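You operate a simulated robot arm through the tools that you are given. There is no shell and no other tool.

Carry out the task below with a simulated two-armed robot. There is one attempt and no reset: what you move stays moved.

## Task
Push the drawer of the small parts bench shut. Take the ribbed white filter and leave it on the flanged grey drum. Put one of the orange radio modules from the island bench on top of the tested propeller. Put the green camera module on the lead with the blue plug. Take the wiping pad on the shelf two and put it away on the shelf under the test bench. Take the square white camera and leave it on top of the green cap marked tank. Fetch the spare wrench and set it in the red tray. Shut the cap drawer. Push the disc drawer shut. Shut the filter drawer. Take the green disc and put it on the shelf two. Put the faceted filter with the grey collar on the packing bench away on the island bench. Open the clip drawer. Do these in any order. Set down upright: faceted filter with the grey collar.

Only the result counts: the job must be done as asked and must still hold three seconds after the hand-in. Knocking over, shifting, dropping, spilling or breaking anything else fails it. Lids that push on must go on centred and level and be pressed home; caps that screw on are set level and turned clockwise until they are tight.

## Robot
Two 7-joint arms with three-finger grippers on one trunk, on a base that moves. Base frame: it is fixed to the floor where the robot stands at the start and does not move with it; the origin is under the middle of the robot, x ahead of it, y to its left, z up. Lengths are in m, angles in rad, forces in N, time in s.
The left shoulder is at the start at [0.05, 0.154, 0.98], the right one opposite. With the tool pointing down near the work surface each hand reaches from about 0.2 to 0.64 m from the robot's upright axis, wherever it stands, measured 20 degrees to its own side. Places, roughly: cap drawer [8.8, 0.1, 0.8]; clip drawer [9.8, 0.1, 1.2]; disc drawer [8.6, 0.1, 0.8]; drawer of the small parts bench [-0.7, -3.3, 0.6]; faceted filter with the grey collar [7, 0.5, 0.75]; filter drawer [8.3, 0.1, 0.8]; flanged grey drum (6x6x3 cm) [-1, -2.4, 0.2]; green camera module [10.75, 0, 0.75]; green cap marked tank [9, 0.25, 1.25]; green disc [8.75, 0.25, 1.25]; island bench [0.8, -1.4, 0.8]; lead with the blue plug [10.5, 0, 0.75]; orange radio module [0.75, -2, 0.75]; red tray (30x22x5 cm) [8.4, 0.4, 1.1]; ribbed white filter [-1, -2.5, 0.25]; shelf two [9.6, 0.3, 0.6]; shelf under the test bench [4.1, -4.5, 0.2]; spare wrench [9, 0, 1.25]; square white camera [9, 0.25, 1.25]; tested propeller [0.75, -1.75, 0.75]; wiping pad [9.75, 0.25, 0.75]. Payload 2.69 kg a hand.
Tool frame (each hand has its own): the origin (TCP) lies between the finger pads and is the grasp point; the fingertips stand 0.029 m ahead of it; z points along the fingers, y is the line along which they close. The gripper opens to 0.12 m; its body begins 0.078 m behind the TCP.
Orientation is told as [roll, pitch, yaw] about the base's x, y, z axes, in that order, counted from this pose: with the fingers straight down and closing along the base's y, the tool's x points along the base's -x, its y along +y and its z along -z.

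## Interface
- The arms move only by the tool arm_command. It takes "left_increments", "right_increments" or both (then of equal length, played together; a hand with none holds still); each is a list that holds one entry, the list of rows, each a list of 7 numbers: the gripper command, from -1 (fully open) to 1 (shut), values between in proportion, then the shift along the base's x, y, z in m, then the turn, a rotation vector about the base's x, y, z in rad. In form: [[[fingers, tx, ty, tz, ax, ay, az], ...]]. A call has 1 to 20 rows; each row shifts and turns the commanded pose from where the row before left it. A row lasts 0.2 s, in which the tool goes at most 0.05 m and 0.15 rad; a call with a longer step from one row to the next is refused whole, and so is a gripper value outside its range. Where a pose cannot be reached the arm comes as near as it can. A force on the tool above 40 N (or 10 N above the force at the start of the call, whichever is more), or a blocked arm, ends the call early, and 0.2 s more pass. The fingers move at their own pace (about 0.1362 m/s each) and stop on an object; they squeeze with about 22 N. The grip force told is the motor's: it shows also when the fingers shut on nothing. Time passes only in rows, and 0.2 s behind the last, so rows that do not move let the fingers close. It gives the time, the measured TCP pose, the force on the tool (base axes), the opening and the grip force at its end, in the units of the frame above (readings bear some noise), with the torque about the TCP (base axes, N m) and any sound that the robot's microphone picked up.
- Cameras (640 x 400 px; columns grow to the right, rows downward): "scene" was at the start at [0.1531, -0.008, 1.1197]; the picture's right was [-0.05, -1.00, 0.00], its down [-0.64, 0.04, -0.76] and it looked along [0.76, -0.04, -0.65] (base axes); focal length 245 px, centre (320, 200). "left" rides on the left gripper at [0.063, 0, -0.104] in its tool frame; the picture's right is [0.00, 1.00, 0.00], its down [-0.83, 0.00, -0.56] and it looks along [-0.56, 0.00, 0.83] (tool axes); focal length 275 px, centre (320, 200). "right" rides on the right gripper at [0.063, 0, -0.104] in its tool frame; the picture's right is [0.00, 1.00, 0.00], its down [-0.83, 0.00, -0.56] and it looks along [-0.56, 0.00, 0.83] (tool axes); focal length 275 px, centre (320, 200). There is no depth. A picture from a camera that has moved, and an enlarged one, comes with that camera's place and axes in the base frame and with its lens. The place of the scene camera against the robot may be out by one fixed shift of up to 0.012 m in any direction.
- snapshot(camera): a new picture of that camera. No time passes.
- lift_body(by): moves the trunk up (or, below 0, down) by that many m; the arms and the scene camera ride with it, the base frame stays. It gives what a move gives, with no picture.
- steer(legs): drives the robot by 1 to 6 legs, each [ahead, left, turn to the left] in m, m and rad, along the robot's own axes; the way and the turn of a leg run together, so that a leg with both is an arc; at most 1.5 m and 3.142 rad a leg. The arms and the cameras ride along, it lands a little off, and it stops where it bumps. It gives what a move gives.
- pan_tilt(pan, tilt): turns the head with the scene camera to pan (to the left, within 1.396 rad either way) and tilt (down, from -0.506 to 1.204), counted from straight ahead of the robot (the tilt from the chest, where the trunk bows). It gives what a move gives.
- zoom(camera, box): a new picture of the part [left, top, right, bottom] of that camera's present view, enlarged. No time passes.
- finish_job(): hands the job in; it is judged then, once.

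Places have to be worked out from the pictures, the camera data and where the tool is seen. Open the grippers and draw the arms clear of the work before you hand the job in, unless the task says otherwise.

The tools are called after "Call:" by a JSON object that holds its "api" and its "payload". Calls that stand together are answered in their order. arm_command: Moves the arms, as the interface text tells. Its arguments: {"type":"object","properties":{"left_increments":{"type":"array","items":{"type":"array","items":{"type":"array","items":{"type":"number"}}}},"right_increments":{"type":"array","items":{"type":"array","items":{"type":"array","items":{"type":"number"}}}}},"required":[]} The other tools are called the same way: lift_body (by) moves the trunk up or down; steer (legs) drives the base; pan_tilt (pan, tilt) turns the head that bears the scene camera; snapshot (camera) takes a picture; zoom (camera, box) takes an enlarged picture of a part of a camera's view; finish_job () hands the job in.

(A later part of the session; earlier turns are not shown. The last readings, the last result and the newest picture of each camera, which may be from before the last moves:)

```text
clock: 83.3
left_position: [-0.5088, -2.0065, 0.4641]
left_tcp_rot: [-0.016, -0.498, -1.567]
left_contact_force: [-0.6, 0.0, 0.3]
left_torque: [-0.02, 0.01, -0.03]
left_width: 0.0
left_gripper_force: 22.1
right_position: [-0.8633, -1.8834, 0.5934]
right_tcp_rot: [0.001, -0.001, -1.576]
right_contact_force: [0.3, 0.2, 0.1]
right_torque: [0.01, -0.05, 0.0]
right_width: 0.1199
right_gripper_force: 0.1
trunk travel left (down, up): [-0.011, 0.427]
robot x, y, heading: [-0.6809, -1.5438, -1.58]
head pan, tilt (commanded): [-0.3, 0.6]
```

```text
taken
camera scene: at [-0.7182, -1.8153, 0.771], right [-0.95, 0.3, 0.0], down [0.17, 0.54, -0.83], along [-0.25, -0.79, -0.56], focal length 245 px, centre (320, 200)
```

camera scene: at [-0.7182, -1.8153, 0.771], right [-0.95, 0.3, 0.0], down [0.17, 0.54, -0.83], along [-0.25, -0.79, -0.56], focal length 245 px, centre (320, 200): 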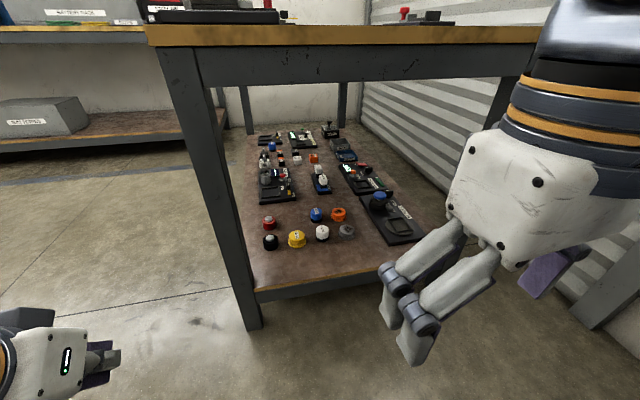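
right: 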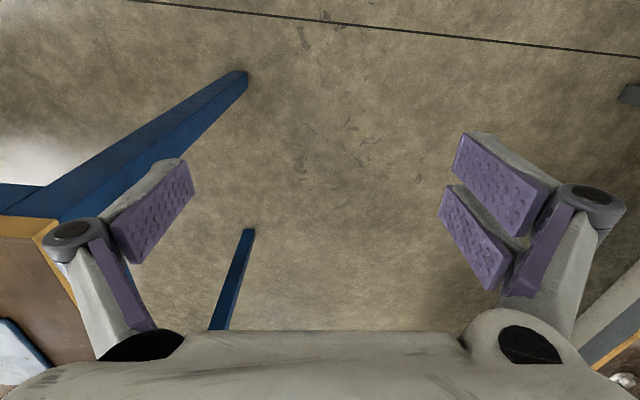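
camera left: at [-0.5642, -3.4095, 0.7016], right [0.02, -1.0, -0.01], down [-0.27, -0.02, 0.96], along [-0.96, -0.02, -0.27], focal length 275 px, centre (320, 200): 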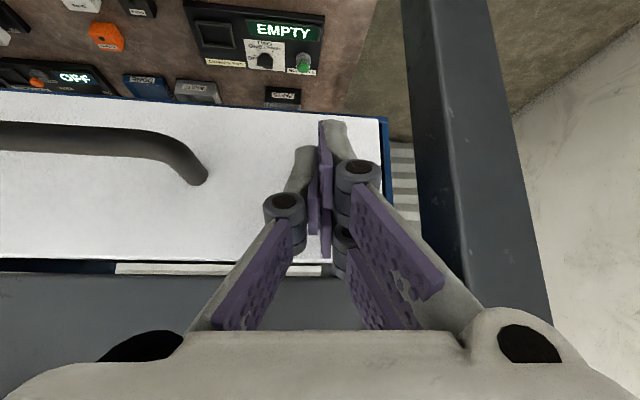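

Now the hand is at a low trunk height with a good view: filter ≈(-0.912,-2.396), drum ≈(-0.997,-2.383), shelf top z≈0.195. I tilt the right hand forward-down and lower it, while pulling the left hand back.

Call:
{"api": "arm_command", "payload": {"right_increments": [[[-1, -0.004, -0.008, -0.038, -0.15, 0, 0], [-1, -0.004, -0.008, -0.038, -0.15, 0, 0], [-1, -0.004, -0.008, -0.038, -0.15, 0, 0], [-1, -0.004, -0.008, -0.038, -0.15, 0, 0], [-1, -0.004, -0.008, -0.038, -0.15, 0, 0], [-1, -0.004, -0.008, -0.038, -0.15, 0, 0]]], "left_increments": [[[1, 0.005, 0.033, 0.02, 0.06, 0, 0], [1, 0.005, 0.033, 0.02, 0.06, 0, 0], [1, 0.005, 0.033, 0.02, 0.06, 0, 0], [1, 0.005, 0.033, 0.02, 0.06, 0, 0], [1, 0.005, 0.033, 0.02, 0.06, 0, 0], [1, 0.005, 0.033, 0.02, 0.06, 0, 0]]]}}

Call:
{"api": "snapshot", "payload": {"camera": "right"}}

Call:
{"api": "snapshot", "payload": {"camera": "scene"}}

```text
clock: 84.7
left_position: [-0.485, -1.8475, 0.5987]
left_tcp_rot: [-0.013, -0.137, -1.566]
left_contact_force: [0.4, 0.9, -0.3]
left_torque: [-0.01, -0.01, -0.03]
left_width: 0.0003
left_gripper_force: 22.1
left hand out of reach, approached as far as the arm can: row 1, 2, 3, 4
right_position: [-0.8634, -2.049, 0.4029]
right_tcp_rot: [0.009, -0.861, -1.581]
right_contact_force: [0.0, -0.4, 0.6]
right_torque: [0.02, 0.02, -0.01]
right_width: 0.1199
right_gripper_force: 0.1
right hand out of reach, approached as far as the arm can: row 2, 3, 4, 5, 6
trunk travel left (down, up): [-0.011, 0.427]
robot x, y, heading: [-0.6834, -1.5464, -1.572]
head pan, tilt (commanded): [-0.3, 0.6]
```

```text
taken
camera right: at [-0.8641, -1.9287, 0.4231], right [1.0, 0.0, 0.0], down [0.0, -0.12, 0.99], along [0.0, -0.99, -0.12], focal length 275 px, centre (320, 200)
```

right: 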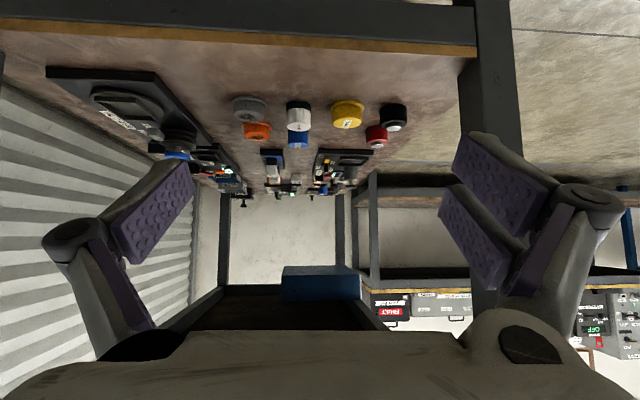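

```text
taken
camera scene: at [-0.7182, -1.8152, 0.771], right [-0.95, 0.3, 0.0], down [0.17, 0.54, -0.83], along [-0.25, -0.79, -0.56], focal length 245 px, centre (320, 200)
```

scene: 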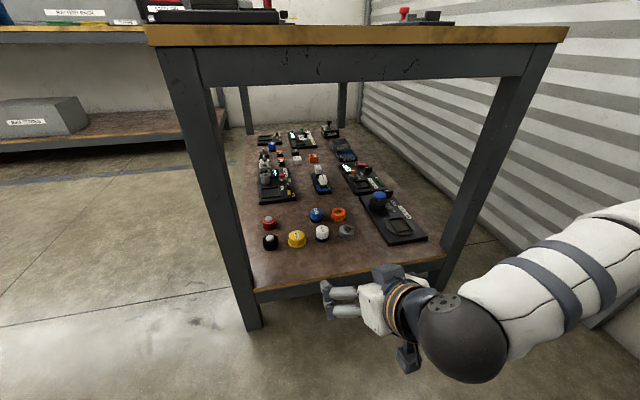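

The right wrist view confirms filter ≈(-0.905,-2.395), drum ≈(-0.987,-2.38). I check where my right elbow is relative to the rack and the bench leg.

Call:
{"api": "pan_tilt", "payload": {"pan": -1.0, "tilt": 0.6}}

Call:
{"api": "snapshot", "payload": {"camera": "scene"}}

Call:
{"api": "zoom", "payload": {"camera": "right", "box": [200, 60, 440, 210]}}

```text
clock: 85.7
left_position: [-0.4861, -1.8479, 0.5982]
left_tcp_rot: [-0.014, -0.139, -1.568]
left_contact_force: [0.5, -0.3, -0.5]
left_torque: [0.02, -0.02, -0.03]
left_width: 0.0
left_gripper_force: 21.7
right_position: [-0.8635, -2.0495, 0.4028]
right_tcp_rot: [0.009, -0.863, -1.58]
right_contact_force: [0.5, 0.2, -0.7]
right_torque: [-0.02, -0.04, -0.05]
right_width: 0.1199
right_gripper_force: 0.1
trunk travel left (down, up): [-0.011, 0.427]
robot x, y, heading: [-0.6862, -1.5474, -1.573]
head pan, tilt (commanded): [-1.0, 0.6]
```

```text
taken
camera scene: at [-0.7663, -1.7784, 0.771], right [-0.54, 0.84, 0.0], down [0.48, 0.3, -0.83], along [-0.7, -0.44, -0.56], focal length 245 px, centre (320, 200)
```

scene: 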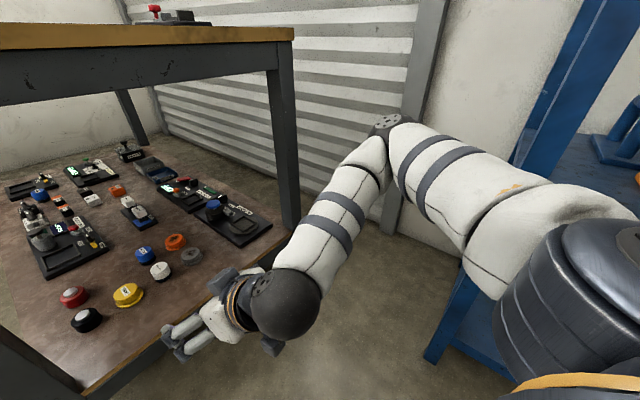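

```text
2.67 times, centred on (320, 135) of right
camera zoom: at [-0.8641, -1.9293, 0.424], right [1.0, 0.0, 0.0], down [0.0, -0.12, 0.99], along [0.0, -0.99, -0.12], focal length 734 px, centre (320, 373)
```

zoom: 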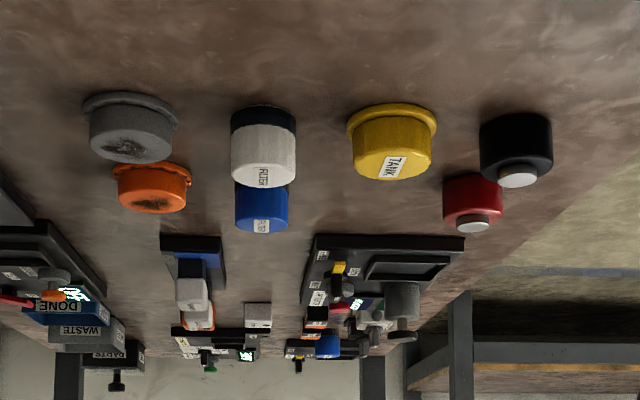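

The right elbow is around (-1.2,-1.92,0.63), so I drive ahead only 0.15 m and then extend the arm rather than drive further in.

Call:
{"api": "steer", "payload": {"legs": [[0.15, 0, 0]]}}

Call:
{"api": "arm_command", "payload": {"right_increments": [[[-1, -0.005, -0.03, 0, 0.0, 0, 0], [-1, -0.005, -0.03, 0, 0.06, 0, 0], [-1, -0.005, -0.03, 0, 0.06, 0, 0], [-1, -0.005, -0.03, 0, 0.06, 0, 0]]]}}

Call:
{"api": "snapshot", "payload": {"camera": "scene"}}

Call:
{"api": "snapshot", "payload": {"camera": "right"}}

```text
clock: 87.1
left_position: [-0.487, -1.9972, 0.598]
left_tcp_rot: [-0.014, -0.138, -1.567]
left_contact_force: [0.8, 0.1, -0.5]
left_torque: [0.0, 0.03, -0.02]
left_width: 0.0
left_gripper_force: 22.4
right_position: [-0.8643, -2.1982, 0.4051]
right_tcp_rot: [0.008, -0.862, -1.581]
right_contact_force: [-0.5, 0.9, 0.2]
right_torque: [0.02, 0.01, -0.03]
right_width: 0.12
right_gripper_force: 0.2
trunk travel left (down, up): [-0.011, 0.427]
robot x, y, heading: [-0.6841, -1.6904, -1.575]
head pan, tilt (commanded): [-1.0, 0.6]
```

```text
clock: 88.1
left_position: [-0.4876, -1.9958, 0.5981]
left_tcp_rot: [-0.014, -0.138, -1.567]
left_contact_force: [0.8, 0.2, -0.2]
left_torque: [0.04, -0.01, 0.02]
left_width: 0.0
left_gripper_force: 22.2
right_position: [-0.8848, -2.3189, 0.4022]
right_tcp_rot: [0.005, -0.681, -1.579]
right_contact_force: [0.2, -0.5, -0.2]
right_torque: [0.03, 0.02, -0.03]
right_width: 0.12
right_gripper_force: 0.1
trunk travel left (down, up): [-0.011, 0.427]
robot x, y, heading: [-0.6859, -1.6921, -1.579]
head pan, tilt (commanded): [-1.0, 0.6]
```

```text
taken
camera scene: at [-0.7673, -1.9277, 0.771], right [-0.53, 0.84, 0.0], down [0.48, 0.3, -0.83], along [-0.7, -0.44, -0.56], focal length 245 px, centre (320, 200)
```

scene: 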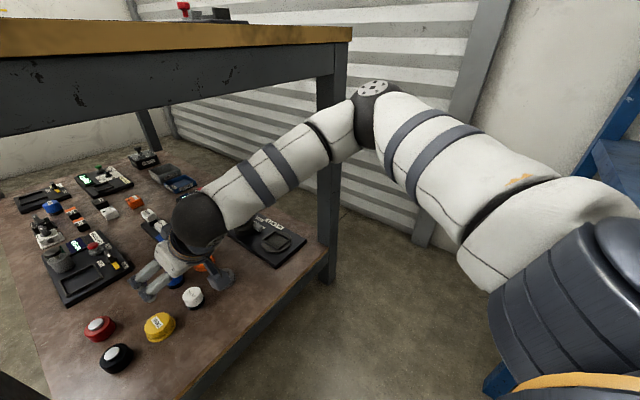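

```text
taken
camera right: at [-0.8853, -2.2049, 0.4446], right [1.0, 0.0, 0.0], down [0.0, -0.29, 0.96], along [0.0, -0.96, -0.29], focal length 275 px, centre (320, 200)
```

right: 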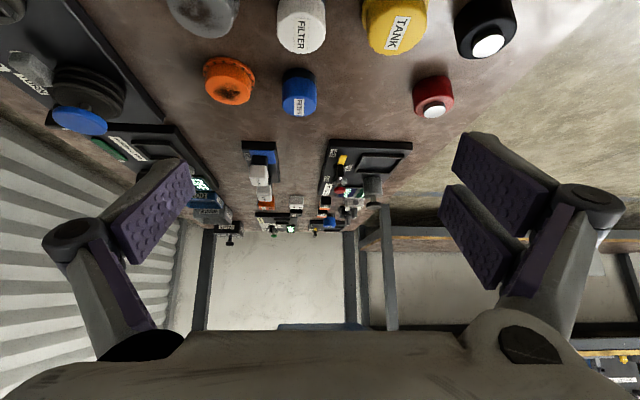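

The arm follows well; filter top centre ≈(-0.900,-2.397). I move above it with less tilt and narrow the fingers to 6 cm.

Call:
{"api": "arm_command", "payload": {"right_increments": [[[0.0, -0.004, -0.018, -0.02, 0.07, 0, 0], [0.0, -0.004, -0.018, -0.02, 0.07, 0, 0], [0.0, -0.004, -0.018, -0.02, 0.07, 0, 0], [0.0, -0.003, -0.018, -0.02, 0.07, 0, 0], [0.0, 0, 0, 0, 0, 0, 0]]]}}

Call:
{"api": "snapshot", "payload": {"camera": "right"}}

Call:
{"api": "snapshot", "payload": {"camera": "scene"}}

```text
clock: 89.3
left_position: [-0.4864, -1.9977, 0.5983]
left_tcp_rot: [-0.014, -0.137, -1.568]
left_contact_force: [-0.6, 0.2, -0.3]
left_torque: [-0.01, -0.01, -0.02]
left_width: 0.0002
left_gripper_force: 22.3
right_position: [-0.8985, -2.3884, 0.3245]
right_tcp_rot: [0.004, -0.404, -1.577]
right_contact_force: [-0.8, 0.1, 0.1]
right_torque: [-0.01, 0.01, 0.01]
right_width: 0.0603
right_gripper_force: 0.0
trunk travel left (down, up): [-0.011, 0.427]
robot x, y, heading: [-0.6846, -1.6942, -1.58]
head pan, tilt (commanded): [-1.0, 0.6]
```

```text
taken
camera right: at [-0.8994, -2.2896, 0.3967], right [1.0, 0.0, 0.0], down [0.0, -0.55, 0.84], along [0.0, -0.84, -0.55], focal length 275 px, centre (320, 200)
```

right: 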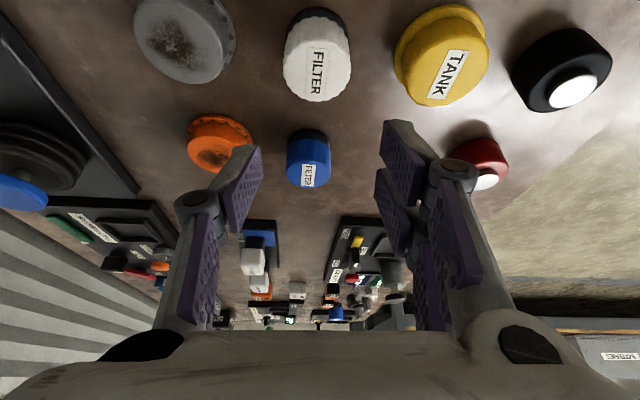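

```text
taken
camera scene: at [-0.7673, -1.9277, 0.771], right [-0.53, 0.84, 0.0], down [0.48, 0.3, -0.83], along [-0.7, -0.44, -0.56], focal length 245 px, centre (320, 200)
```

scene: 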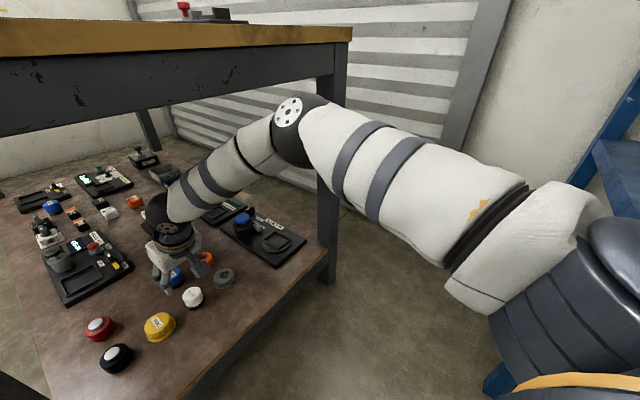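

The finger gap is centred on the filter. I descend straight to z≈0.24.

Call:
{"api": "arm_command", "payload": {"right_increments": [[[0.0, -0.001, 0, -0.02, 0, 0, 0], [0.0, -0.001, 0, -0.02, 0, 0, 0], [0.0, 0, 0, -0.02, 0, 0, 0], [0.0, 0, 0, -0.015, 0, 0, 0], [0.0, 0, 0, -0.01, 0, 0, 0]]]}}

Call:
{"api": "snapshot", "payload": {"camera": "right"}}

Call:
{"api": "zoom", "payload": {"camera": "scene", "box": [100, 180, 280, 350]}}

```text
clock: 90.5
left_position: [-0.4869, -1.997, 0.5986]
left_tcp_rot: [-0.015, -0.137, -1.566]
left_contact_force: [0.5, -0.3, -0.5]
left_torque: [-0.02, 0.04, 0.0]
left_width: 0.0001
left_gripper_force: 21.4
right_position: [-0.8995, -2.3914, 0.2382]
right_tcp_rot: [0.003, -0.403, -1.577]
right_contact_force: [0.2, -0.4, 0.6]
right_torque: [0.02, 0.02, 0.01]
right_width: 0.0598
right_gripper_force: 0.2
trunk travel left (down, up): [-0.011, 0.427]
robot x, y, heading: [-0.6837, -1.6909, -1.578]
head pan, tilt (commanded): [-1.0, 0.6]
```

```text
taken
camera right: at [-0.9012, -2.2925, 0.3108], right [1.0, 0.0, 0.0], down [0.0, -0.55, 0.84], along [0.0, -0.84, -0.55], focal length 275 px, centre (320, 200)
```

right: 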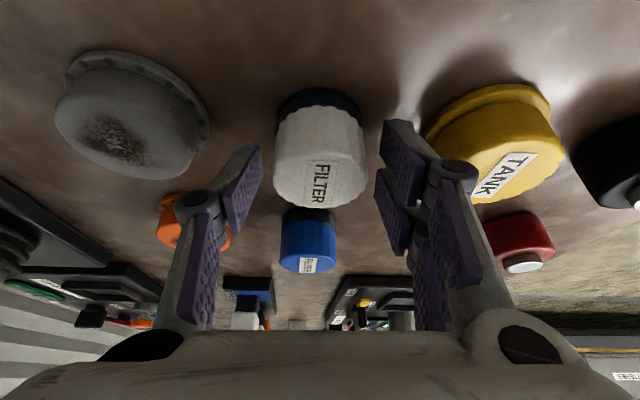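

```text
2.35 times, centred on (190, 265) of scene
camera zoom: at [-0.7673, -1.9277, 0.771], right [-0.53, 0.84, 0.0], down [0.48, 0.3, -0.83], along [-0.7, -0.44, -0.56], focal length 576 px, centre (626, 47)
```

zoom: 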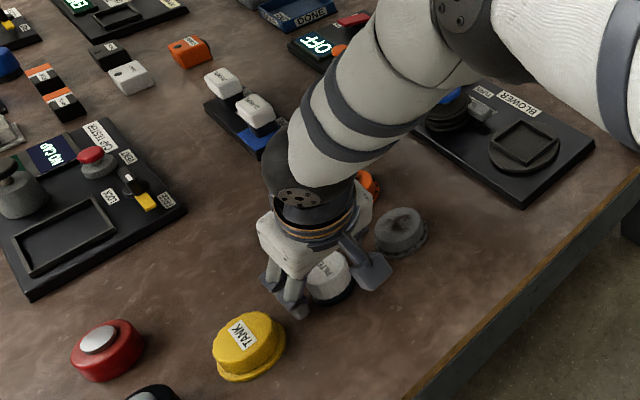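

The filter is between the fingers; I shift 1 cm back toward me to centre the pads on it, then close.

Call:
{"api": "arm_command", "payload": {"right_increments": [[[0.0, 0, 0.01, -0.002, 0, 0, 0], [0.3, 0, 0, 0, 0, 0, 0], [0.6, 0, 0, 0, 0, 0, 0], [1, 0, 0, 0, 0, 0, 0], [1, 0, 0, 0, 0, 0, 0]]]}}

Call:
{"api": "snapshot", "payload": {"camera": "right"}}

```text
clock: 91.7
left_position: [-0.4866, -1.9971, 0.5989]
left_tcp_rot: [-0.014, -0.138, -1.566]
left_contact_force: [-0.3, 1.7, -0.1]
left_torque: [-0.03, 0.03, -0.03]
left_width: 0.0001
left_gripper_force: 22.0
right_position: [-0.8999, -2.3797, 0.2364]
right_tcp_rot: [0.004, -0.403, -1.577]
right_contact_force: [0.6, 0.2, -0.3]
right_torque: [0.0, -0.02, -0.02]
right_width: 0.0405
right_gripper_force: 21.7
trunk travel left (down, up): [-0.011, 0.427]
robot x, y, heading: [-0.681, -1.6949, -1.581]
head pan, tilt (commanded): [-1.0, 0.6]
```

```text
taken
camera right: at [-0.9008, -2.2813, 0.309], right [1.0, 0.0, 0.0], down [0.0, -0.55, 0.84], along [0.0, -0.84, -0.55], focal length 275 px, centre (320, 200)
```

right: 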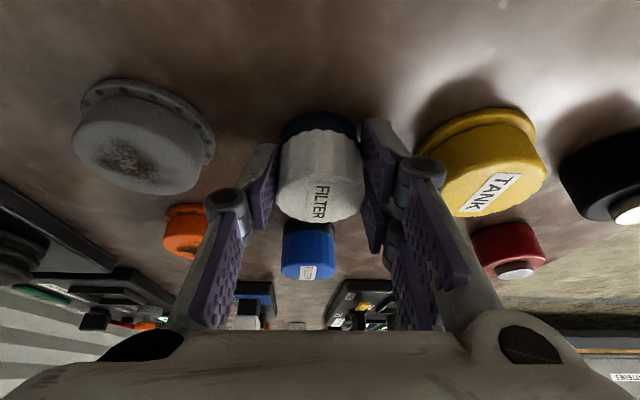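

Gripped at 4 cm width. I lift the filter and move over the drum (about 8.3 cm in -x, 1.4 cm in +y).

Call:
{"api": "arm_command", "payload": {"right_increments": [[[1, 0, 0, 0.03, 0, 0, 0], [1, 0, 0, 0.03, 0, 0, 0], [1, 0, 0, 0.02, 0, 0, 0], [1, -0.025, 0.004, 0, 0, 0, 0], [1, -0.03, 0.005, 0, 0, 0, 0], [1, -0.028, 0.005, 0, 0, 0, 0], [1, 0, 0, 0, 0, 0, 0]]]}}

Call:
{"api": "snapshot", "payload": {"camera": "right"}}

Call:
{"api": "zoom", "payload": {"camera": "scene", "box": [100, 180, 280, 350]}}

```text
clock: 93.3
left_position: [-0.4877, -1.9971, 0.5976]
left_tcp_rot: [-0.014, -0.137, -1.568]
left_contact_force: [0.0, 0.1, -0.1]
left_torque: [-0.01, 0.03, -0.03]
left_width: 0.0
left_gripper_force: 22.1
right_position: [-0.9862, -2.3664, 0.3181]
right_tcp_rot: [0.005, -0.403, -1.577]
right_contact_force: [0.9, 0.7, -0.4]
right_torque: [0.01, 0.02, 0.01]
right_width: 0.0404
right_gripper_force: 21.9
trunk travel left (down, up): [-0.011, 0.427]
robot x, y, heading: [-0.6857, -1.6903, -1.575]
head pan, tilt (commanded): [-1.0, 0.6]
```

```text
taken
camera right: at [-0.987, -2.268, 0.3896], right [1.0, 0.0, 0.0], down [0.0, -0.55, 0.84], along [0.0, -0.84, -0.55], focal length 275 px, centre (320, 200)
```

right: 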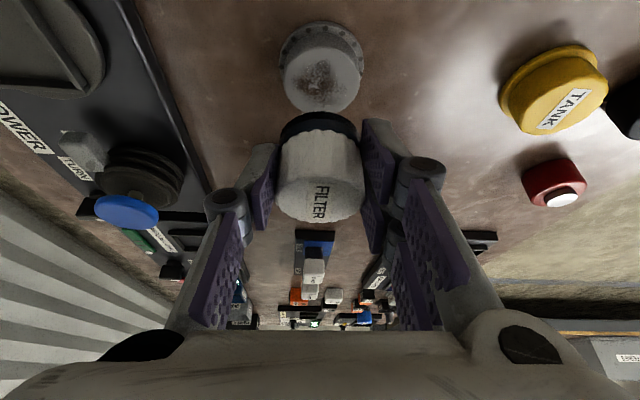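

```text
2.35 times, centred on (190, 265) of scene
camera zoom: at [-0.7673, -1.9277, 0.7709], right [-0.53, 0.84, 0.0], down [0.48, 0.3, -0.83], along [-0.7, -0.44, -0.56], focal length 576 px, centre (626, 47)
```

zoom: 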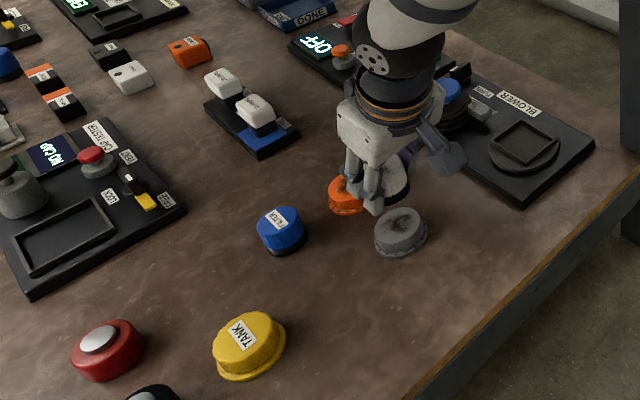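

The filter is directly above the drum (both ≈(-0.986,-2.373)). I lower in small steps until contact.

Call:
{"api": "arm_command", "payload": {"right_increments": [[[1, 0, -0.001, -0.02, 0, 0, 0], [1, 0, 0, -0.015, 0, 0, 0], [1, 0, 0, -0.01, 0, 0, 0], [1, 0, 0, -0.004, 0, 0, 0], [1, 0, 0, 0, 0, 0, 0]]]}}

Call:
{"api": "snapshot", "payload": {"camera": "right"}}

Call:
{"api": "zoom", "payload": {"camera": "scene", "box": [180, 200, 300, 310]}}

```text
clock: 94.5
left_position: [-0.4866, -1.9969, 0.5987]
left_tcp_rot: [-0.014, -0.137, -1.568]
left_contact_force: [0.3, -0.7, -0.1]
left_torque: [-0.02, 0.0, 0.03]
left_width: 0.0
left_gripper_force: 21.8
right_position: [-0.9852, -2.3662, 0.2674]
right_tcp_rot: [0.003, -0.402, -1.578]
right_contact_force: [-0.2, 0.5, -0.6]
right_torque: [0.0, 0.0, 0.0]
right_width: 0.0406
right_gripper_force: 21.8
trunk travel left (down, up): [-0.011, 0.427]
robot x, y, heading: [-0.683, -1.6935, -1.578]
head pan, tilt (commanded): [-1.0, 0.6]
```

```text
taken
camera right: at [-0.9859, -2.2677, 0.3395], right [1.0, 0.0, 0.0], down [0.0, -0.55, 0.84], along [0.0, -0.84, -0.55], focal length 275 px, centre (320, 200)
```

right: 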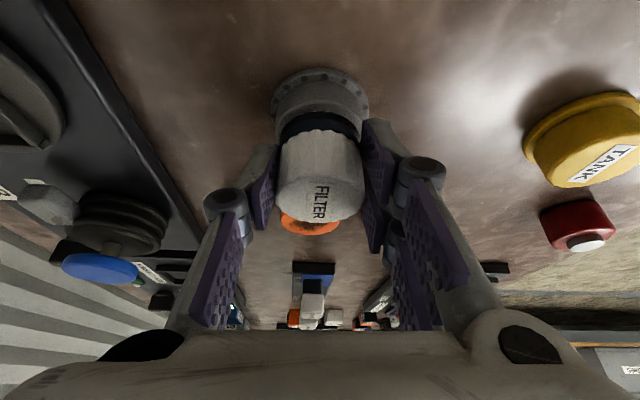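

```text
3.64 times, centred on (240, 255) of scene
camera zoom: at [-0.7673, -1.9277, 0.771], right [-0.53, 0.84, 0.0], down [0.48, 0.3, -0.83], along [-0.7, -0.44, -0.56], focal length 890 px, centre (611, 0)
```

zoom: 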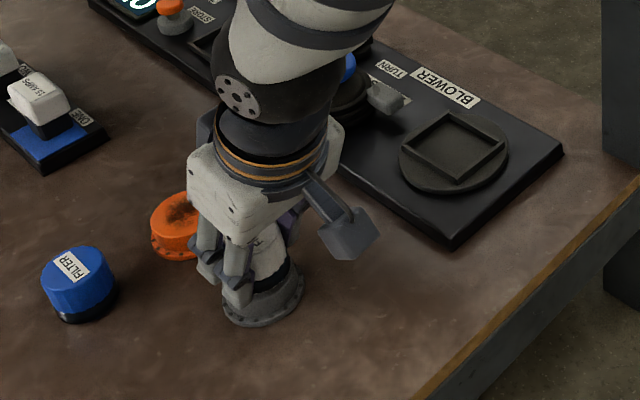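

Almost in contact; I creep down in 2 mm steps.

Call:
{"api": "arm_command", "payload": {"right_increments": [[[1, 0, 0, -0.002, 0, 0, 0], [1, 0, 0, -0.002, 0, 0, 0], [1, 0, 0, 0, 0, 0, 0]]]}}

Call:
{"api": "zoom", "payload": {"camera": "right", "box": [220, 50, 420, 250]}}

```text
clock: 95.3
left_position: [-0.4871, -1.9971, 0.5977]
left_tcp_rot: [-0.014, -0.136, -1.568]
left_contact_force: [0.5, 0.4, 0.2]
left_torque: [0.01, 0.02, 0.03]
left_width: 0.0001
left_gripper_force: 22.1
right_position: [-0.9853, -2.368, 0.2647]
right_tcp_rot: [0.003, -0.404, -1.579]
right_contact_force: [-0.1, 0.1, -1.0]
right_torque: [0.01, -0.01, -0.01]
right_width: 0.0405
right_gripper_force: 21.8
trunk travel left (down, up): [-0.011, 0.427]
robot x, y, heading: [-0.6836, -1.6908, -1.579]
head pan, tilt (commanded): [-1.0, 0.6]
```

```text
2.00 times, centred on (320, 150) of right
camera zoom: at [-0.9857, -2.2685, 0.3356], right [1.0, 0.0, 0.0], down [0.0, -0.55, 0.84], along [0.0, -0.84, -0.55], focal length 551 px, centre (320, 300)
```

zoom: 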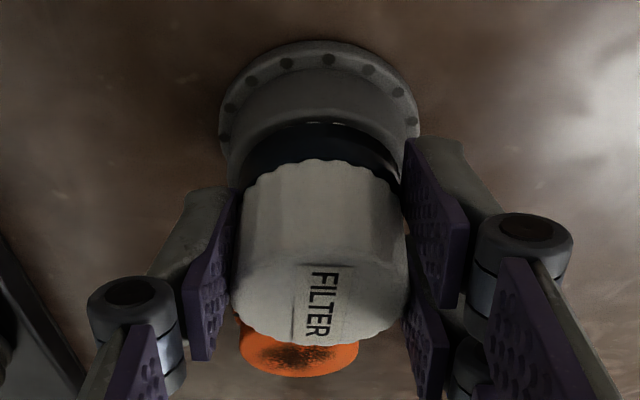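

Still no contact force; I continue down by a few more millimetres.

Call:
{"api": "arm_command", "payload": {"right_increments": [[[1, 0, 0, -0.002, 0, 0, 0], [1, 0, 0, -0.002, 0, 0, 0], [1, 0, 0, 0, 0, 0, 0]]]}}

Call:
{"api": "zoom", "payload": {"camera": "right", "box": [220, 50, 420, 250]}}

```text
clock: 96.1
left_position: [-0.4872, -1.9975, 0.5997]
left_tcp_rot: [-0.015, -0.138, -1.566]
left_contact_force: [0.1, 0.4, 0.4]
left_torque: [-0.02, 0.0, -0.02]
left_width: 0.0001
left_gripper_force: 22.1
right_position: [-0.9835, -2.3687, 0.2617]
right_tcp_rot: [0.002, -0.406, -1.576]
right_contact_force: [0.5, 1.1, 10.1]
right_torque: [-0.02, -0.08, -0.02]
right_width: 0.0403
right_gripper_force: 21.9
trunk travel left (down, up): [-0.011, 0.427]
robot x, y, heading: [-0.6806, -1.6938, -1.575]
head pan, tilt (commanded): [-1.0, 0.6]
```

```text
2.00 times, centred on (320, 150) of right
camera zoom: at [-0.9856, -2.2691, 0.3323], right [1.0, 0.0, 0.0], down [0.0, -0.54, 0.84], along [0.0, -0.84, -0.54], focal length 551 px, centre (320, 300)
```

zoom: 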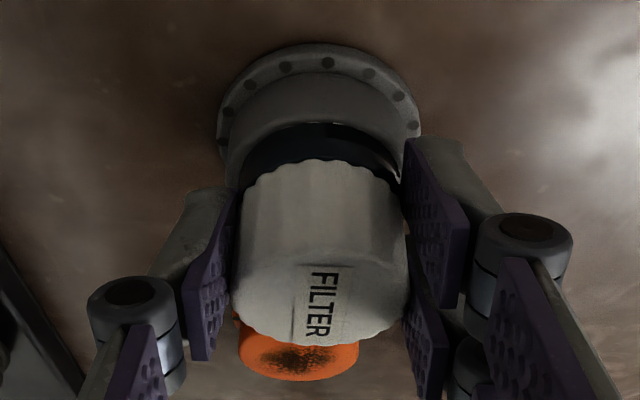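

Contact is felt (10 N). I release gently and rise straight up.

Call:
{"api": "arm_command", "payload": {"right_increments": [[[0.9, 0, 0, 0.0008, 0, 0, 0], [0.25, 0, 0, 0, 0, 0, 0], [0.1, 0, 0, 0, 0, 0, 0], [0.0, 0, 0, 0, 0, 0, 0], [0.0, 0, 0, 0.01, 0, 0, 0], [0.0, 0, 0, 0.03, 0, 0, 0], [0.0, 0, 0, 0.03, 0, 0, 0], [0.0, 0, 0.0, 0.03, 0, 0, 0]]]}}

Call:
{"api": "snapshot", "payload": {"camera": "right"}}

Call:
{"api": "zoom", "payload": {"camera": "scene", "box": [180, 200, 300, 310]}}

```text
clock: 97.9
left_position: [-0.4874, -1.9969, 0.5987]
left_tcp_rot: [-0.015, -0.139, -1.568]
left_contact_force: [0.8, 0.1, 0.8]
left_torque: [0.0, 0.0, 0.01]
left_width: 0.0001
left_gripper_force: 22.1
right_position: [-0.9849, -2.364, 0.3588]
right_tcp_rot: [0.003, -0.4, -1.579]
right_contact_force: [0.6, -0.2, 0.1]
right_torque: [0.0, 0.02, 0.01]
right_width: 0.0602
right_gripper_force: 0.1
trunk travel left (down, up): [-0.011, 0.427]
robot x, y, heading: [-0.6864, -1.6945, -1.576]
head pan, tilt (commanded): [-1.0, 0.6]
```

```text
taken
camera right: at [-0.9857, -2.2652, 0.4307], right [1.0, 0.0, 0.0], down [0.0, -0.55, 0.84], along [0.0, -0.84, -0.55], focal length 275 px, centre (320, 200)
```

right: 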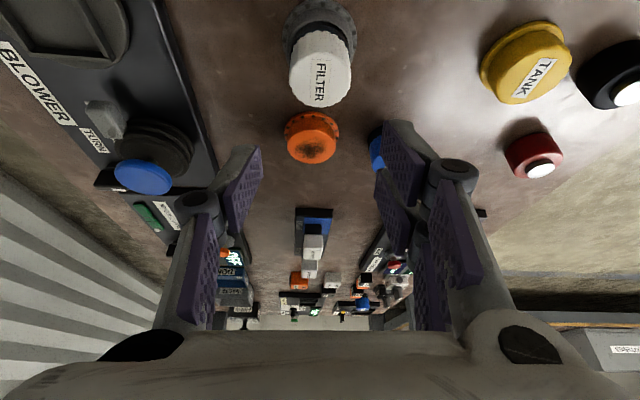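

```text
3.64 times, centred on (240, 255) of scene
camera zoom: at [-0.7673, -1.9278, 0.7709], right [-0.53, 0.84, 0.0], down [0.48, 0.3, -0.83], along [-0.7, -0.44, -0.56], focal length 890 px, centre (611, 0)
```

zoom: 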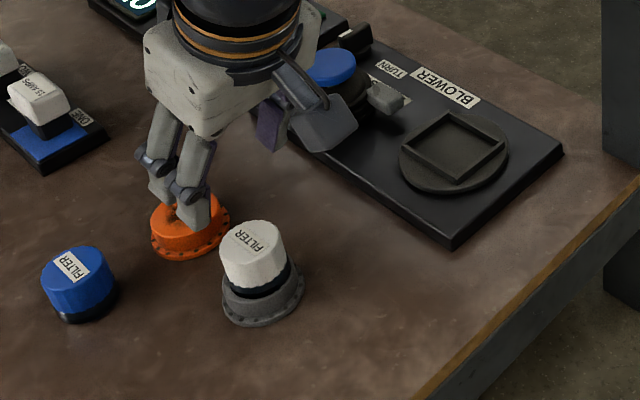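

The filter stands on the drum. I retrace the arm path out of the bench.

Call:
{"api": "arm_command", "payload": {"right_increments": [[[0.0, 0.02, 0.009, 0.009, -0.056, 0, 0], [0.0, 0.02, 0.009, 0.009, -0.056, 0, 0], [0.0, 0.02, 0.009, 0.009, -0.056, 0, 0], [0.0, 0.02, 0.009, 0.009, -0.056, 0, 0], [0.0, 0.02, 0.009, 0.009, -0.056, 0, 0], [0.0, 0.005, 0.03, 0, -0.045, 0, 0], [0.0, 0.005, 0.03, 0, -0.045, 0, 0], [0.0, 0.005, 0.03, 0, -0.045, 0, 0], [0.0, 0.005, 0.03, 0, -0.045, 0, 0]]]}}

Call:
{"api": "steer", "payload": {"legs": [[-0.25, 0.03, 0]]}}

Call:
{"api": "pan_tilt", "payload": {"pan": -0.3, "tilt": 0.6}}

Call:
{"api": "snapshot", "payload": {"camera": "scene"}}

```text
clock: 99.9
left_position: [-0.486, -1.9984, 0.5981]
left_tcp_rot: [-0.015, -0.138, -1.566]
left_contact_force: [-0.4, -0.5, 0.0]
left_torque: [0.01, 0.04, -0.02]
left_width: 0.0
left_gripper_force: 22.3
right_position: [-0.8833, -2.2015, 0.3852]
right_tcp_rot: [0.003, -0.779, -1.579]
right_contact_force: [-0.5, -0.2, -0.2]
right_torque: [-0.02, -0.01, 0.04]
right_width: 0.0601
right_gripper_force: 0.1
right hand out of reach, approached as far as the arm can: row 1, 2
trunk travel left (down, up): [-0.011, 0.427]
robot x, y, heading: [-0.6855, -1.6935, -1.582]
head pan, tilt (commanded): [-1.0, 0.6]
```

```text
clock: 101.7
left_position: [-0.4563, -1.7471, 0.5981]
left_tcp_rot: [-0.014, -0.137, -1.568]
left_contact_force: [-0.4, 0.1, 0.1]
left_torque: [0.0, -0.04, 0.01]
left_width: 0.0
left_gripper_force: 22.2
right_position: [-0.8537, -1.9509, 0.3849]
right_tcp_rot: [0.001, -0.777, -1.582]
right_contact_force: [0.0, -0.1, -0.1]
right_torque: [0.03, 0.02, 0.02]
right_width: 0.0599
right_gripper_force: 0.0
trunk travel left (down, up): [-0.011, 0.427]
robot x, y, heading: [-0.6558, -1.4456, -1.582]
head pan, tilt (commanded): [-1.0, 0.6]
```

```text
clock: 102.8
left_position: [-0.4566, -1.748, 0.5984]
left_tcp_rot: [-0.016, -0.137, -1.569]
left_contact_force: [0.2, -0.8, 0.7]
left_torque: [0.03, -0.03, 0.02]
left_width: 0.0001
left_gripper_force: 21.8
right_position: [-0.8537, -1.9509, 0.3859]
right_tcp_rot: [0.002, -0.776, -1.581]
right_contact_force: [-0.3, 0.0, 0.2]
right_torque: [0.02, -0.01, 0.02]
right_width: 0.0601
right_gripper_force: 0.1
trunk travel left (down, up): [-0.011, 0.427]
robot x, y, heading: [-0.6534, -1.4456, -1.578]
head pan, tilt (commanded): [-0.3, 0.6]
```

```text
taken
camera scene: at [-0.6895, -1.7147, 0.771], right [-0.95, 0.3, 0.0], down [0.17, 0.54, -0.83], along [-0.25, -0.79, -0.56], focal length 245 px, centre (320, 200)
```

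scene: 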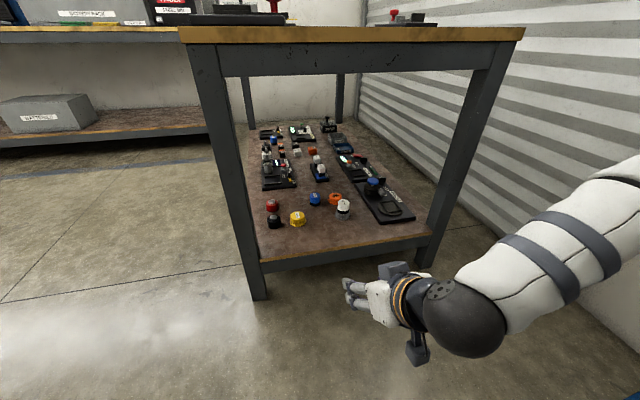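

Filter on drum confirmed. Next the island bench: I raise the trunk, bring both hands to neutral, then turn to face +x.

Call:
{"api": "lift_body", "payload": {"by": 0.34}}

Call:
{"api": "arm_command", "payload": {"right_increments": [[[-1, 0, 0.005, 0.03, 0.13, 0, 0], [-1, 0, 0.005, 0.03, 0.13, 0, 0], [-1, 0, 0.005, 0.03, 0.13, 0, 0], [-1, 0, 0.005, 0.03, 0.13, 0, 0], [-1, 0, 0.005, 0.03, 0.13, 0, 0], [-1, 0, 0.005, 0.03, 0.127, 0, 0]]], "left_increments": [[[-1, 0, -0.005, 0, 0.025, 0, 0], [-1, 0, -0.005, 0, 0.025, 0, 0], [-1, 0, -0.005, 0, 0.025, 0, 0], [-1, 0, -0.005, 0, 0.025, 0, 0], [-1, 0, -0.005, 0, 0.025, 0, 0], [-1, 0, -0.005, 0, 0.02, 0, 0]]]}}

Call:
{"api": "steer", "payload": {"legs": [[0, 0, 1.58], [0.35, 0, 0]]}}

Call:
{"api": "pan_tilt", "payload": {"pan": -0.35, "tilt": 0.45}}

Call:
{"api": "snapshot", "payload": {"camera": "scene"}}

```text
clock: 106.1
left_position: [-0.4565, -1.7478, 0.938]
left_tcp_rot: [-0.014, -0.136, -1.57]
left_contact_force: [0.1, -0.6, -0.1]
left_torque: [0.0, 0.02, 0.03]
left_width: 0.0001
left_gripper_force: 22.1
right_position: [-0.8537, -1.9511, 0.7244]
right_tcp_rot: [0.003, -0.776, -1.581]
right_contact_force: [0.0, -0.6, 0.3]
right_torque: [0.0, 0.02, 0.02]
right_width: 0.0601
right_gripper_force: 0.0
trunk travel left (down, up): [-0.351, 0.087]
robot x, y, heading: [-0.6549, -1.4444, -1.581]
head pan, tilt (commanded): [-0.3, 0.6]
```

```text
clock: 107.5
left_position: [-0.4574, -1.7791, 0.9377]
left_tcp_rot: [-0.014, 0.007, -1.569]
left_contact_force: [1.2, 0.0, 0.1]
left_torque: [-0.02, 0.03, -0.02]
left_width: 0.1202
left_gripper_force: 0.0
right_position: [-0.8526, -1.9206, 0.9072]
right_tcp_rot: [-0.006, 0.001, -1.579]
right_contact_force: [-0.5, -0.5, 0.6]
right_torque: [-0.02, 0.02, 0.01]
right_width: 0.12
right_gripper_force: 0.0
trunk travel left (down, up): [-0.351, 0.087]
robot x, y, heading: [-0.6523, -1.4441, -1.579]
head pan, tilt (commanded): [-0.3, 0.6]
```

```text
clock: 113.6
left_position: [0.0337, -1.2631, 0.9372]
left_tcp_rot: [-0.015, 0.007, -0.016]
left_contact_force: [0.1, -0.8, -0.3]
left_torque: [-0.01, -0.01, -0.02]
left_width: 0.1199
left_gripper_force: 0.0
right_position: [0.1675, -1.6601, 0.9071]
right_tcp_rot: [-0.006, 0.001, -0.025]
right_contact_force: [1.1, -0.3, 0.1]
right_torque: [0.01, 0.04, -0.01]
right_width: 0.1201
right_gripper_force: 0.0
trunk travel left (down, up): [-0.351, 0.087]
robot x, y, heading: [-0.3047, -1.4526, -0.03]
head pan, tilt (commanded): [-0.3, 0.6]
```

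```text
clock: 114.3
left_position: [0.033, -1.2632, 0.9375]
left_tcp_rot: [-0.013, 0.007, -0.016]
left_contact_force: [0.1, 0.1, 0.1]
left_torque: [0.0, -0.03, 0.0]
left_width: 0.1204
left_gripper_force: 0.2
right_position: [0.166, -1.6594, 0.9066]
right_tcp_rot: [-0.005, 0.0, -0.025]
right_contact_force: [-0.1, 0.1, 0.5]
right_torque: [0.01, 0.03, 0.0]
right_width: 0.1203
right_gripper_force: 0.0
trunk travel left (down, up): [-0.351, 0.087]
robot x, y, heading: [-0.3053, -1.4505, -0.024]
head pan, tilt (commanded): [-0.351, 0.45]
```

```text
taken
camera scene: at [-0.1515, -1.4914, 1.1419], right [-0.37, -0.93, 0.0], down [-0.41, 0.16, -0.9], along [0.84, -0.33, -0.44], focal length 245 px, centre (320, 200)
```

scene: 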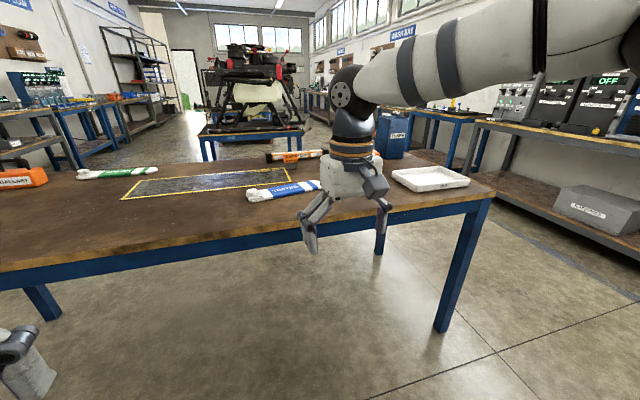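

The white/blue "TESTED" bag lies at image (285,190). I strafe right to y≈-1.85 and look past the hands.

Call:
{"api": "steer", "payload": {"legs": [[0, -0.4, 0.025]]}}

Call:
{"api": "pan_tilt", "payload": {"pan": 0.0, "tilt": 0.4}}

Call:
{"api": "snapshot", "payload": {"camera": "scene"}}

```text
clock: 117.9
left_position: [0.0231, -1.6566, 0.9391]
left_tcp_rot: [-0.013, 0.007, 0.013]
left_contact_force: [0.0, 0.6, -1.5]
left_torque: [0.03, 0.0, -0.01]
left_width: 0.1204
left_gripper_force: 0.1
right_position: [0.1684, -2.0507, 0.9059]
right_tcp_rot: [-0.006, 0.0, 0.005]
right_contact_force: [0.9, 0.3, 0.5]
right_torque: [0.04, -0.01, 0.05]
right_width: 0.12
right_gripper_force: 0.0
trunk travel left (down, up): [-0.351, 0.087]
robot x, y, heading: [-0.3123, -1.8574, 0.002]
head pan, tilt (commanded): [-0.351, 0.45]
```

```text
clock: 118.8
left_position: [0.022, -1.6582, 0.9386]
left_tcp_rot: [-0.014, 0.007, 0.011]
left_contact_force: [0.4, -0.5, -0.4]
left_torque: [-0.01, -0.03, -0.02]
left_width: 0.1201
left_gripper_force: 0.1
right_position: [0.1681, -2.0508, 0.9072]
right_tcp_rot: [-0.006, -0.001, 0.003]
right_contact_force: [0.1, 0.0, -0.5]
right_torque: [-0.01, 0.03, 0.02]
right_width: 0.1203
right_gripper_force: 0.1
trunk travel left (down, up): [-0.351, 0.087]
robot x, y, heading: [-0.3137, -1.8543, 0.002]
head pan, tilt (commanded): [0.0, 0.4]
```

```text
taken
camera scene: at [-0.1489, -1.859, 1.1466], right [0.0, -1.0, 0.0], down [-0.39, 0.0, -0.92], along [0.92, 0.0, -0.39], focal length 245 px, centre (320, 200)
```

scene: 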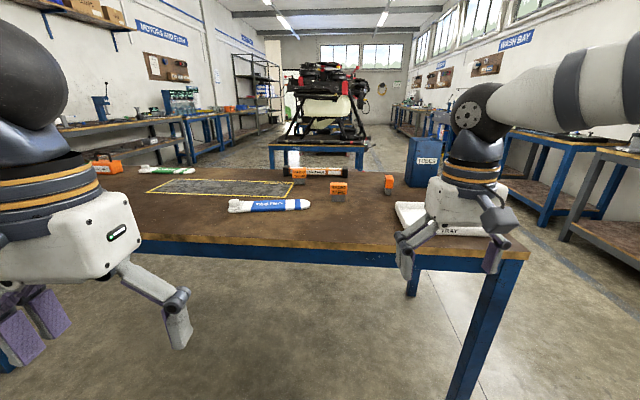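

Call:
{"api": "zoom", "payload": {"camera": "scene", "box": [210, 150, 450, 250]}}

```text
2.67 times, centred on (330, 200) of scene
camera zoom: at [-0.1489, -1.859, 1.1466], right [0.0, -1.0, 0.0], down [-0.39, 0.0, -0.92], along [0.92, 0.0, -0.39], focal length 653 px, centre (293, 200)
```

zoom: 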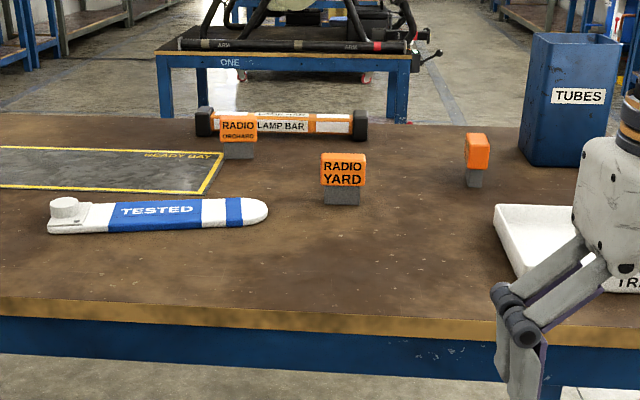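

"TESTED" propeller lies at roughly x 0.7, y -1.54..-1.82; RADIO YARD stands at about (0.73,-1.93). I raise the trunk, line up at y≈-1.72 and drive up to the bench.

Call:
{"api": "lift_body", "payload": {"by": 0.05}}

Call:
{"api": "steer", "payload": {"legs": [[0, 0.13, 0], [0.4, 0, 0]]}}

Call:
{"api": "pan_tilt", "payload": {"pan": -0.1, "tilt": 0.75}}

Call:
{"api": "snapshot", "payload": {"camera": "scene"}}

Call:
{"api": "snapshot", "payload": {"camera": "right"}}

```text
clock: 119.7
left_position: [0.0237, -1.6567, 0.9865]
left_tcp_rot: [-0.016, 0.009, 0.014]
left_contact_force: [0.3, 0.0, -0.3]
left_torque: [-0.01, 0.02, 0.01]
left_width: 0.12
left_gripper_force: 0.1
right_position: [0.1683, -2.0509, 0.9558]
right_tcp_rot: [-0.005, 0.002, 0.003]
right_contact_force: [0.2, 0.0, 0.3]
right_torque: [0.02, 0.01, -0.03]
right_width: 0.1199
right_gripper_force: 0.1
trunk travel left (down, up): [-0.401, 0.037]
robot x, y, heading: [-0.3091, -1.8532, -0.001]
head pan, tilt (commanded): [0.0, 0.4]
```

```text
clock: 123.5
left_position: [0.4361, -1.5277, 0.9881]
left_tcp_rot: [-0.016, 0.008, 0.009]
left_contact_force: [-0.4, 0.7, 0.5]
left_torque: [0.0, 0.05, -0.03]
left_width: 0.1201
left_gripper_force: 0.2
right_position: [0.5779, -1.9217, 0.9564]
right_tcp_rot: [-0.005, 0.0, 0.001]
right_contact_force: [0.2, -0.7, -0.2]
right_torque: [0.01, 0.01, -0.03]
right_width: 0.12
right_gripper_force: 0.0
trunk travel left (down, up): [-0.401, 0.037]
robot x, y, heading: [0.0996, -1.7269, -0.004]
head pan, tilt (commanded): [0.0, 0.4]
```

```text
clock: 124.3
left_position: [0.4336, -1.5284, 0.989]
left_tcp_rot: [-0.014, 0.007, 0.009]
left_contact_force: [0.8, 0.0, 0.1]
left_torque: [-0.04, -0.02, -0.02]
left_width: 0.12
left_gripper_force: 0.0
right_position: [0.5768, -1.9218, 0.9568]
right_tcp_rot: [-0.005, -0.001, -0.001]
right_contact_force: [1.2, 0.4, -0.2]
right_torque: [0.01, 0.0, -0.01]
right_width: 0.1201
right_gripper_force: 0.1
trunk travel left (down, up): [-0.401, 0.037]
robot x, y, heading: [0.1031, -1.7235, -0.005]
head pan, tilt (commanded): [-0.099, 0.75]
```

```text
taken
camera scene: at [0.2194, -1.737, 1.1757], right [-0.1, -0.99, 0.0], down [-0.68, 0.07, -0.73], along [0.73, -0.07, -0.68], focal length 245 px, centre (320, 200)
```

scene: 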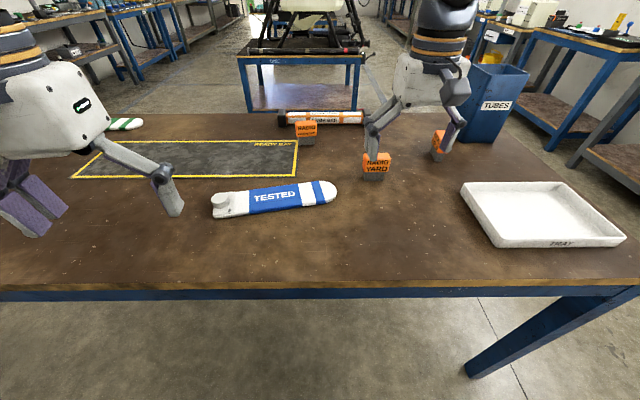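

```text
taken
camera right: at [0.5137, -1.9216, 1.0617], right [0.0, 1.0, 0.0], down [0.83, 0.01, 0.56], along [0.56, 0.0, -0.83], focal length 275 px, centre (320, 200)
```

right: 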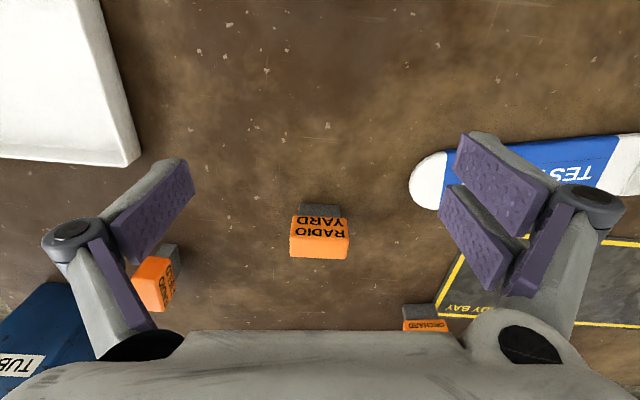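

Module RADIO YARD is centred under the right hand at y≈-1.92, x≈0.727, top z≈0.838 (bench z≈0.77). I move over it.

Call:
{"api": "arm_command", "payload": {"right_increments": [[[-1, 0.045, 0, -0.01, 0, 0, 0], [-1, 0.045, 0, -0.01, 0, 0, 0], [-1, 0.045, 0, -0.01, 0, 0, 0], [-1, 0.015, 0, -0.01, 0, 0, 0], [-1, 0, 0, 0, 0, 0, 0]]]}}

Call:
{"api": "snapshot", "payload": {"camera": "right"}}

Call:
{"api": "snapshot", "payload": {"camera": "scene"}}

```text
clock: 125.5
left_position: [0.4351, -1.5279, 0.9884]
left_tcp_rot: [-0.012, 0.007, 0.008]
left_contact_force: [-0.8, 0.8, 0.3]
left_torque: [-0.02, -0.01, 0.0]
left_width: 0.1201
left_gripper_force: 0.0
right_position: [0.6832, -1.9324, 0.9132]
right_tcp_rot: [-0.004, 0.0, -0.001]
right_contact_force: [-0.8, 0.1, 0.1]
right_torque: [-0.07, -0.02, 0.02]
right_width: 0.1197
right_gripper_force: 0.1
right hand out of reach, approached as far as the arm can: row 3, 4
trunk travel left (down, up): [-0.401, 0.037]
robot x, y, heading: [0.0991, -1.727, -0.006]
head pan, tilt (commanded): [-0.099, 0.75]
```

```text
taken
camera right: at [0.6202, -1.9315, 1.018], right [0.0, 1.0, -0.01], down [0.83, 0.01, 0.56], along [0.56, 0.0, -0.83], focal length 275 px, centre (320, 200)
```

right: 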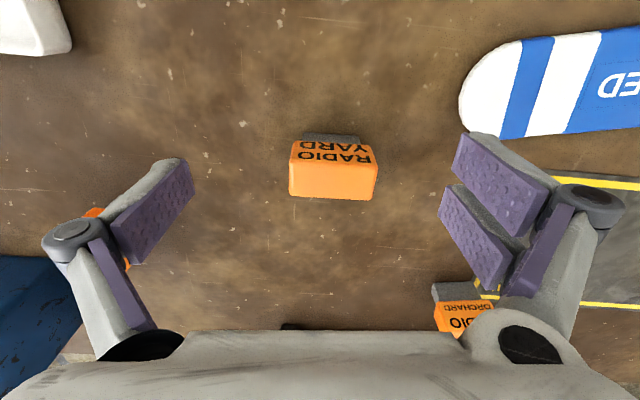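

```text
taken
camera scene: at [0.2192, -1.7371, 1.1757], right [-0.1, -0.99, 0.0], down [-0.68, 0.07, -0.73], along [0.73, -0.07, -0.68], focal length 245 px, centre (320, 200)
```

scene: 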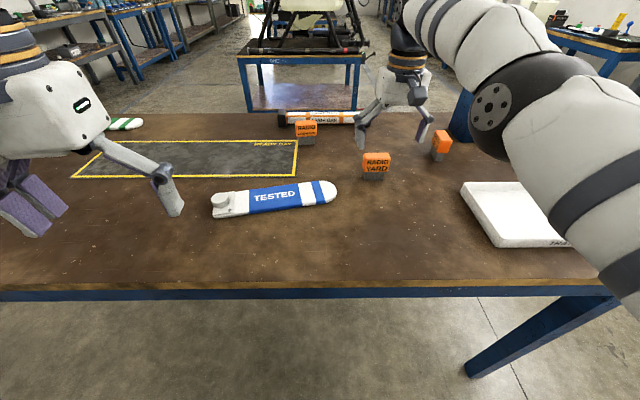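

The arm is at its reach limit, 4 cm short. I drive ahead 6 cm (bench is open underneath).

Call:
{"api": "steer", "payload": {"legs": [[0.06, 0, 0]]}}

Call:
{"api": "snapshot", "payload": {"camera": "right"}}

```text
clock: 126.5
left_position: [0.498, -1.5275, 0.9875]
left_tcp_rot: [-0.012, 0.008, 0.008]
left_contact_force: [-0.1, 0.0, 0.0]
left_torque: [0.0, 0.04, 0.03]
left_width: 0.1201
left_gripper_force: 0.0
right_position: [0.7466, -1.9324, 0.9125]
right_tcp_rot: [-0.005, 0.003, 0.0]
right_contact_force: [0.0, -0.2, 1.0]
right_torque: [-0.02, 0.05, -0.01]
right_width: 0.1201
right_gripper_force: 0.0
trunk travel left (down, up): [-0.401, 0.037]
robot x, y, heading: [0.1627, -1.7241, 0.002]
head pan, tilt (commanded): [-0.099, 0.75]
```

```text
taken
camera right: at [0.683, -1.9316, 1.0177], right [0.0, 1.0, -0.01], down [0.83, 0.01, 0.56], along [0.56, 0.0, -0.83], focal length 275 px, centre (320, 200)
```

right: 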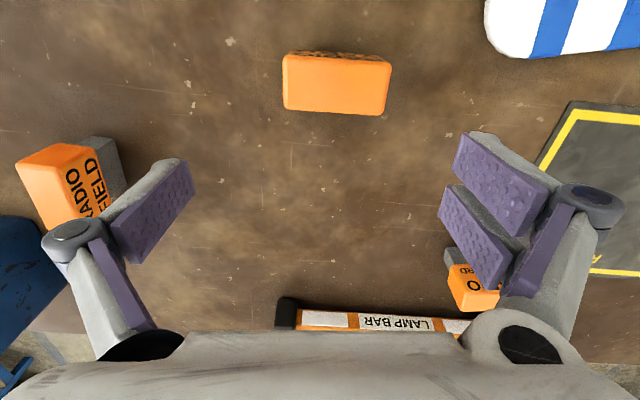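

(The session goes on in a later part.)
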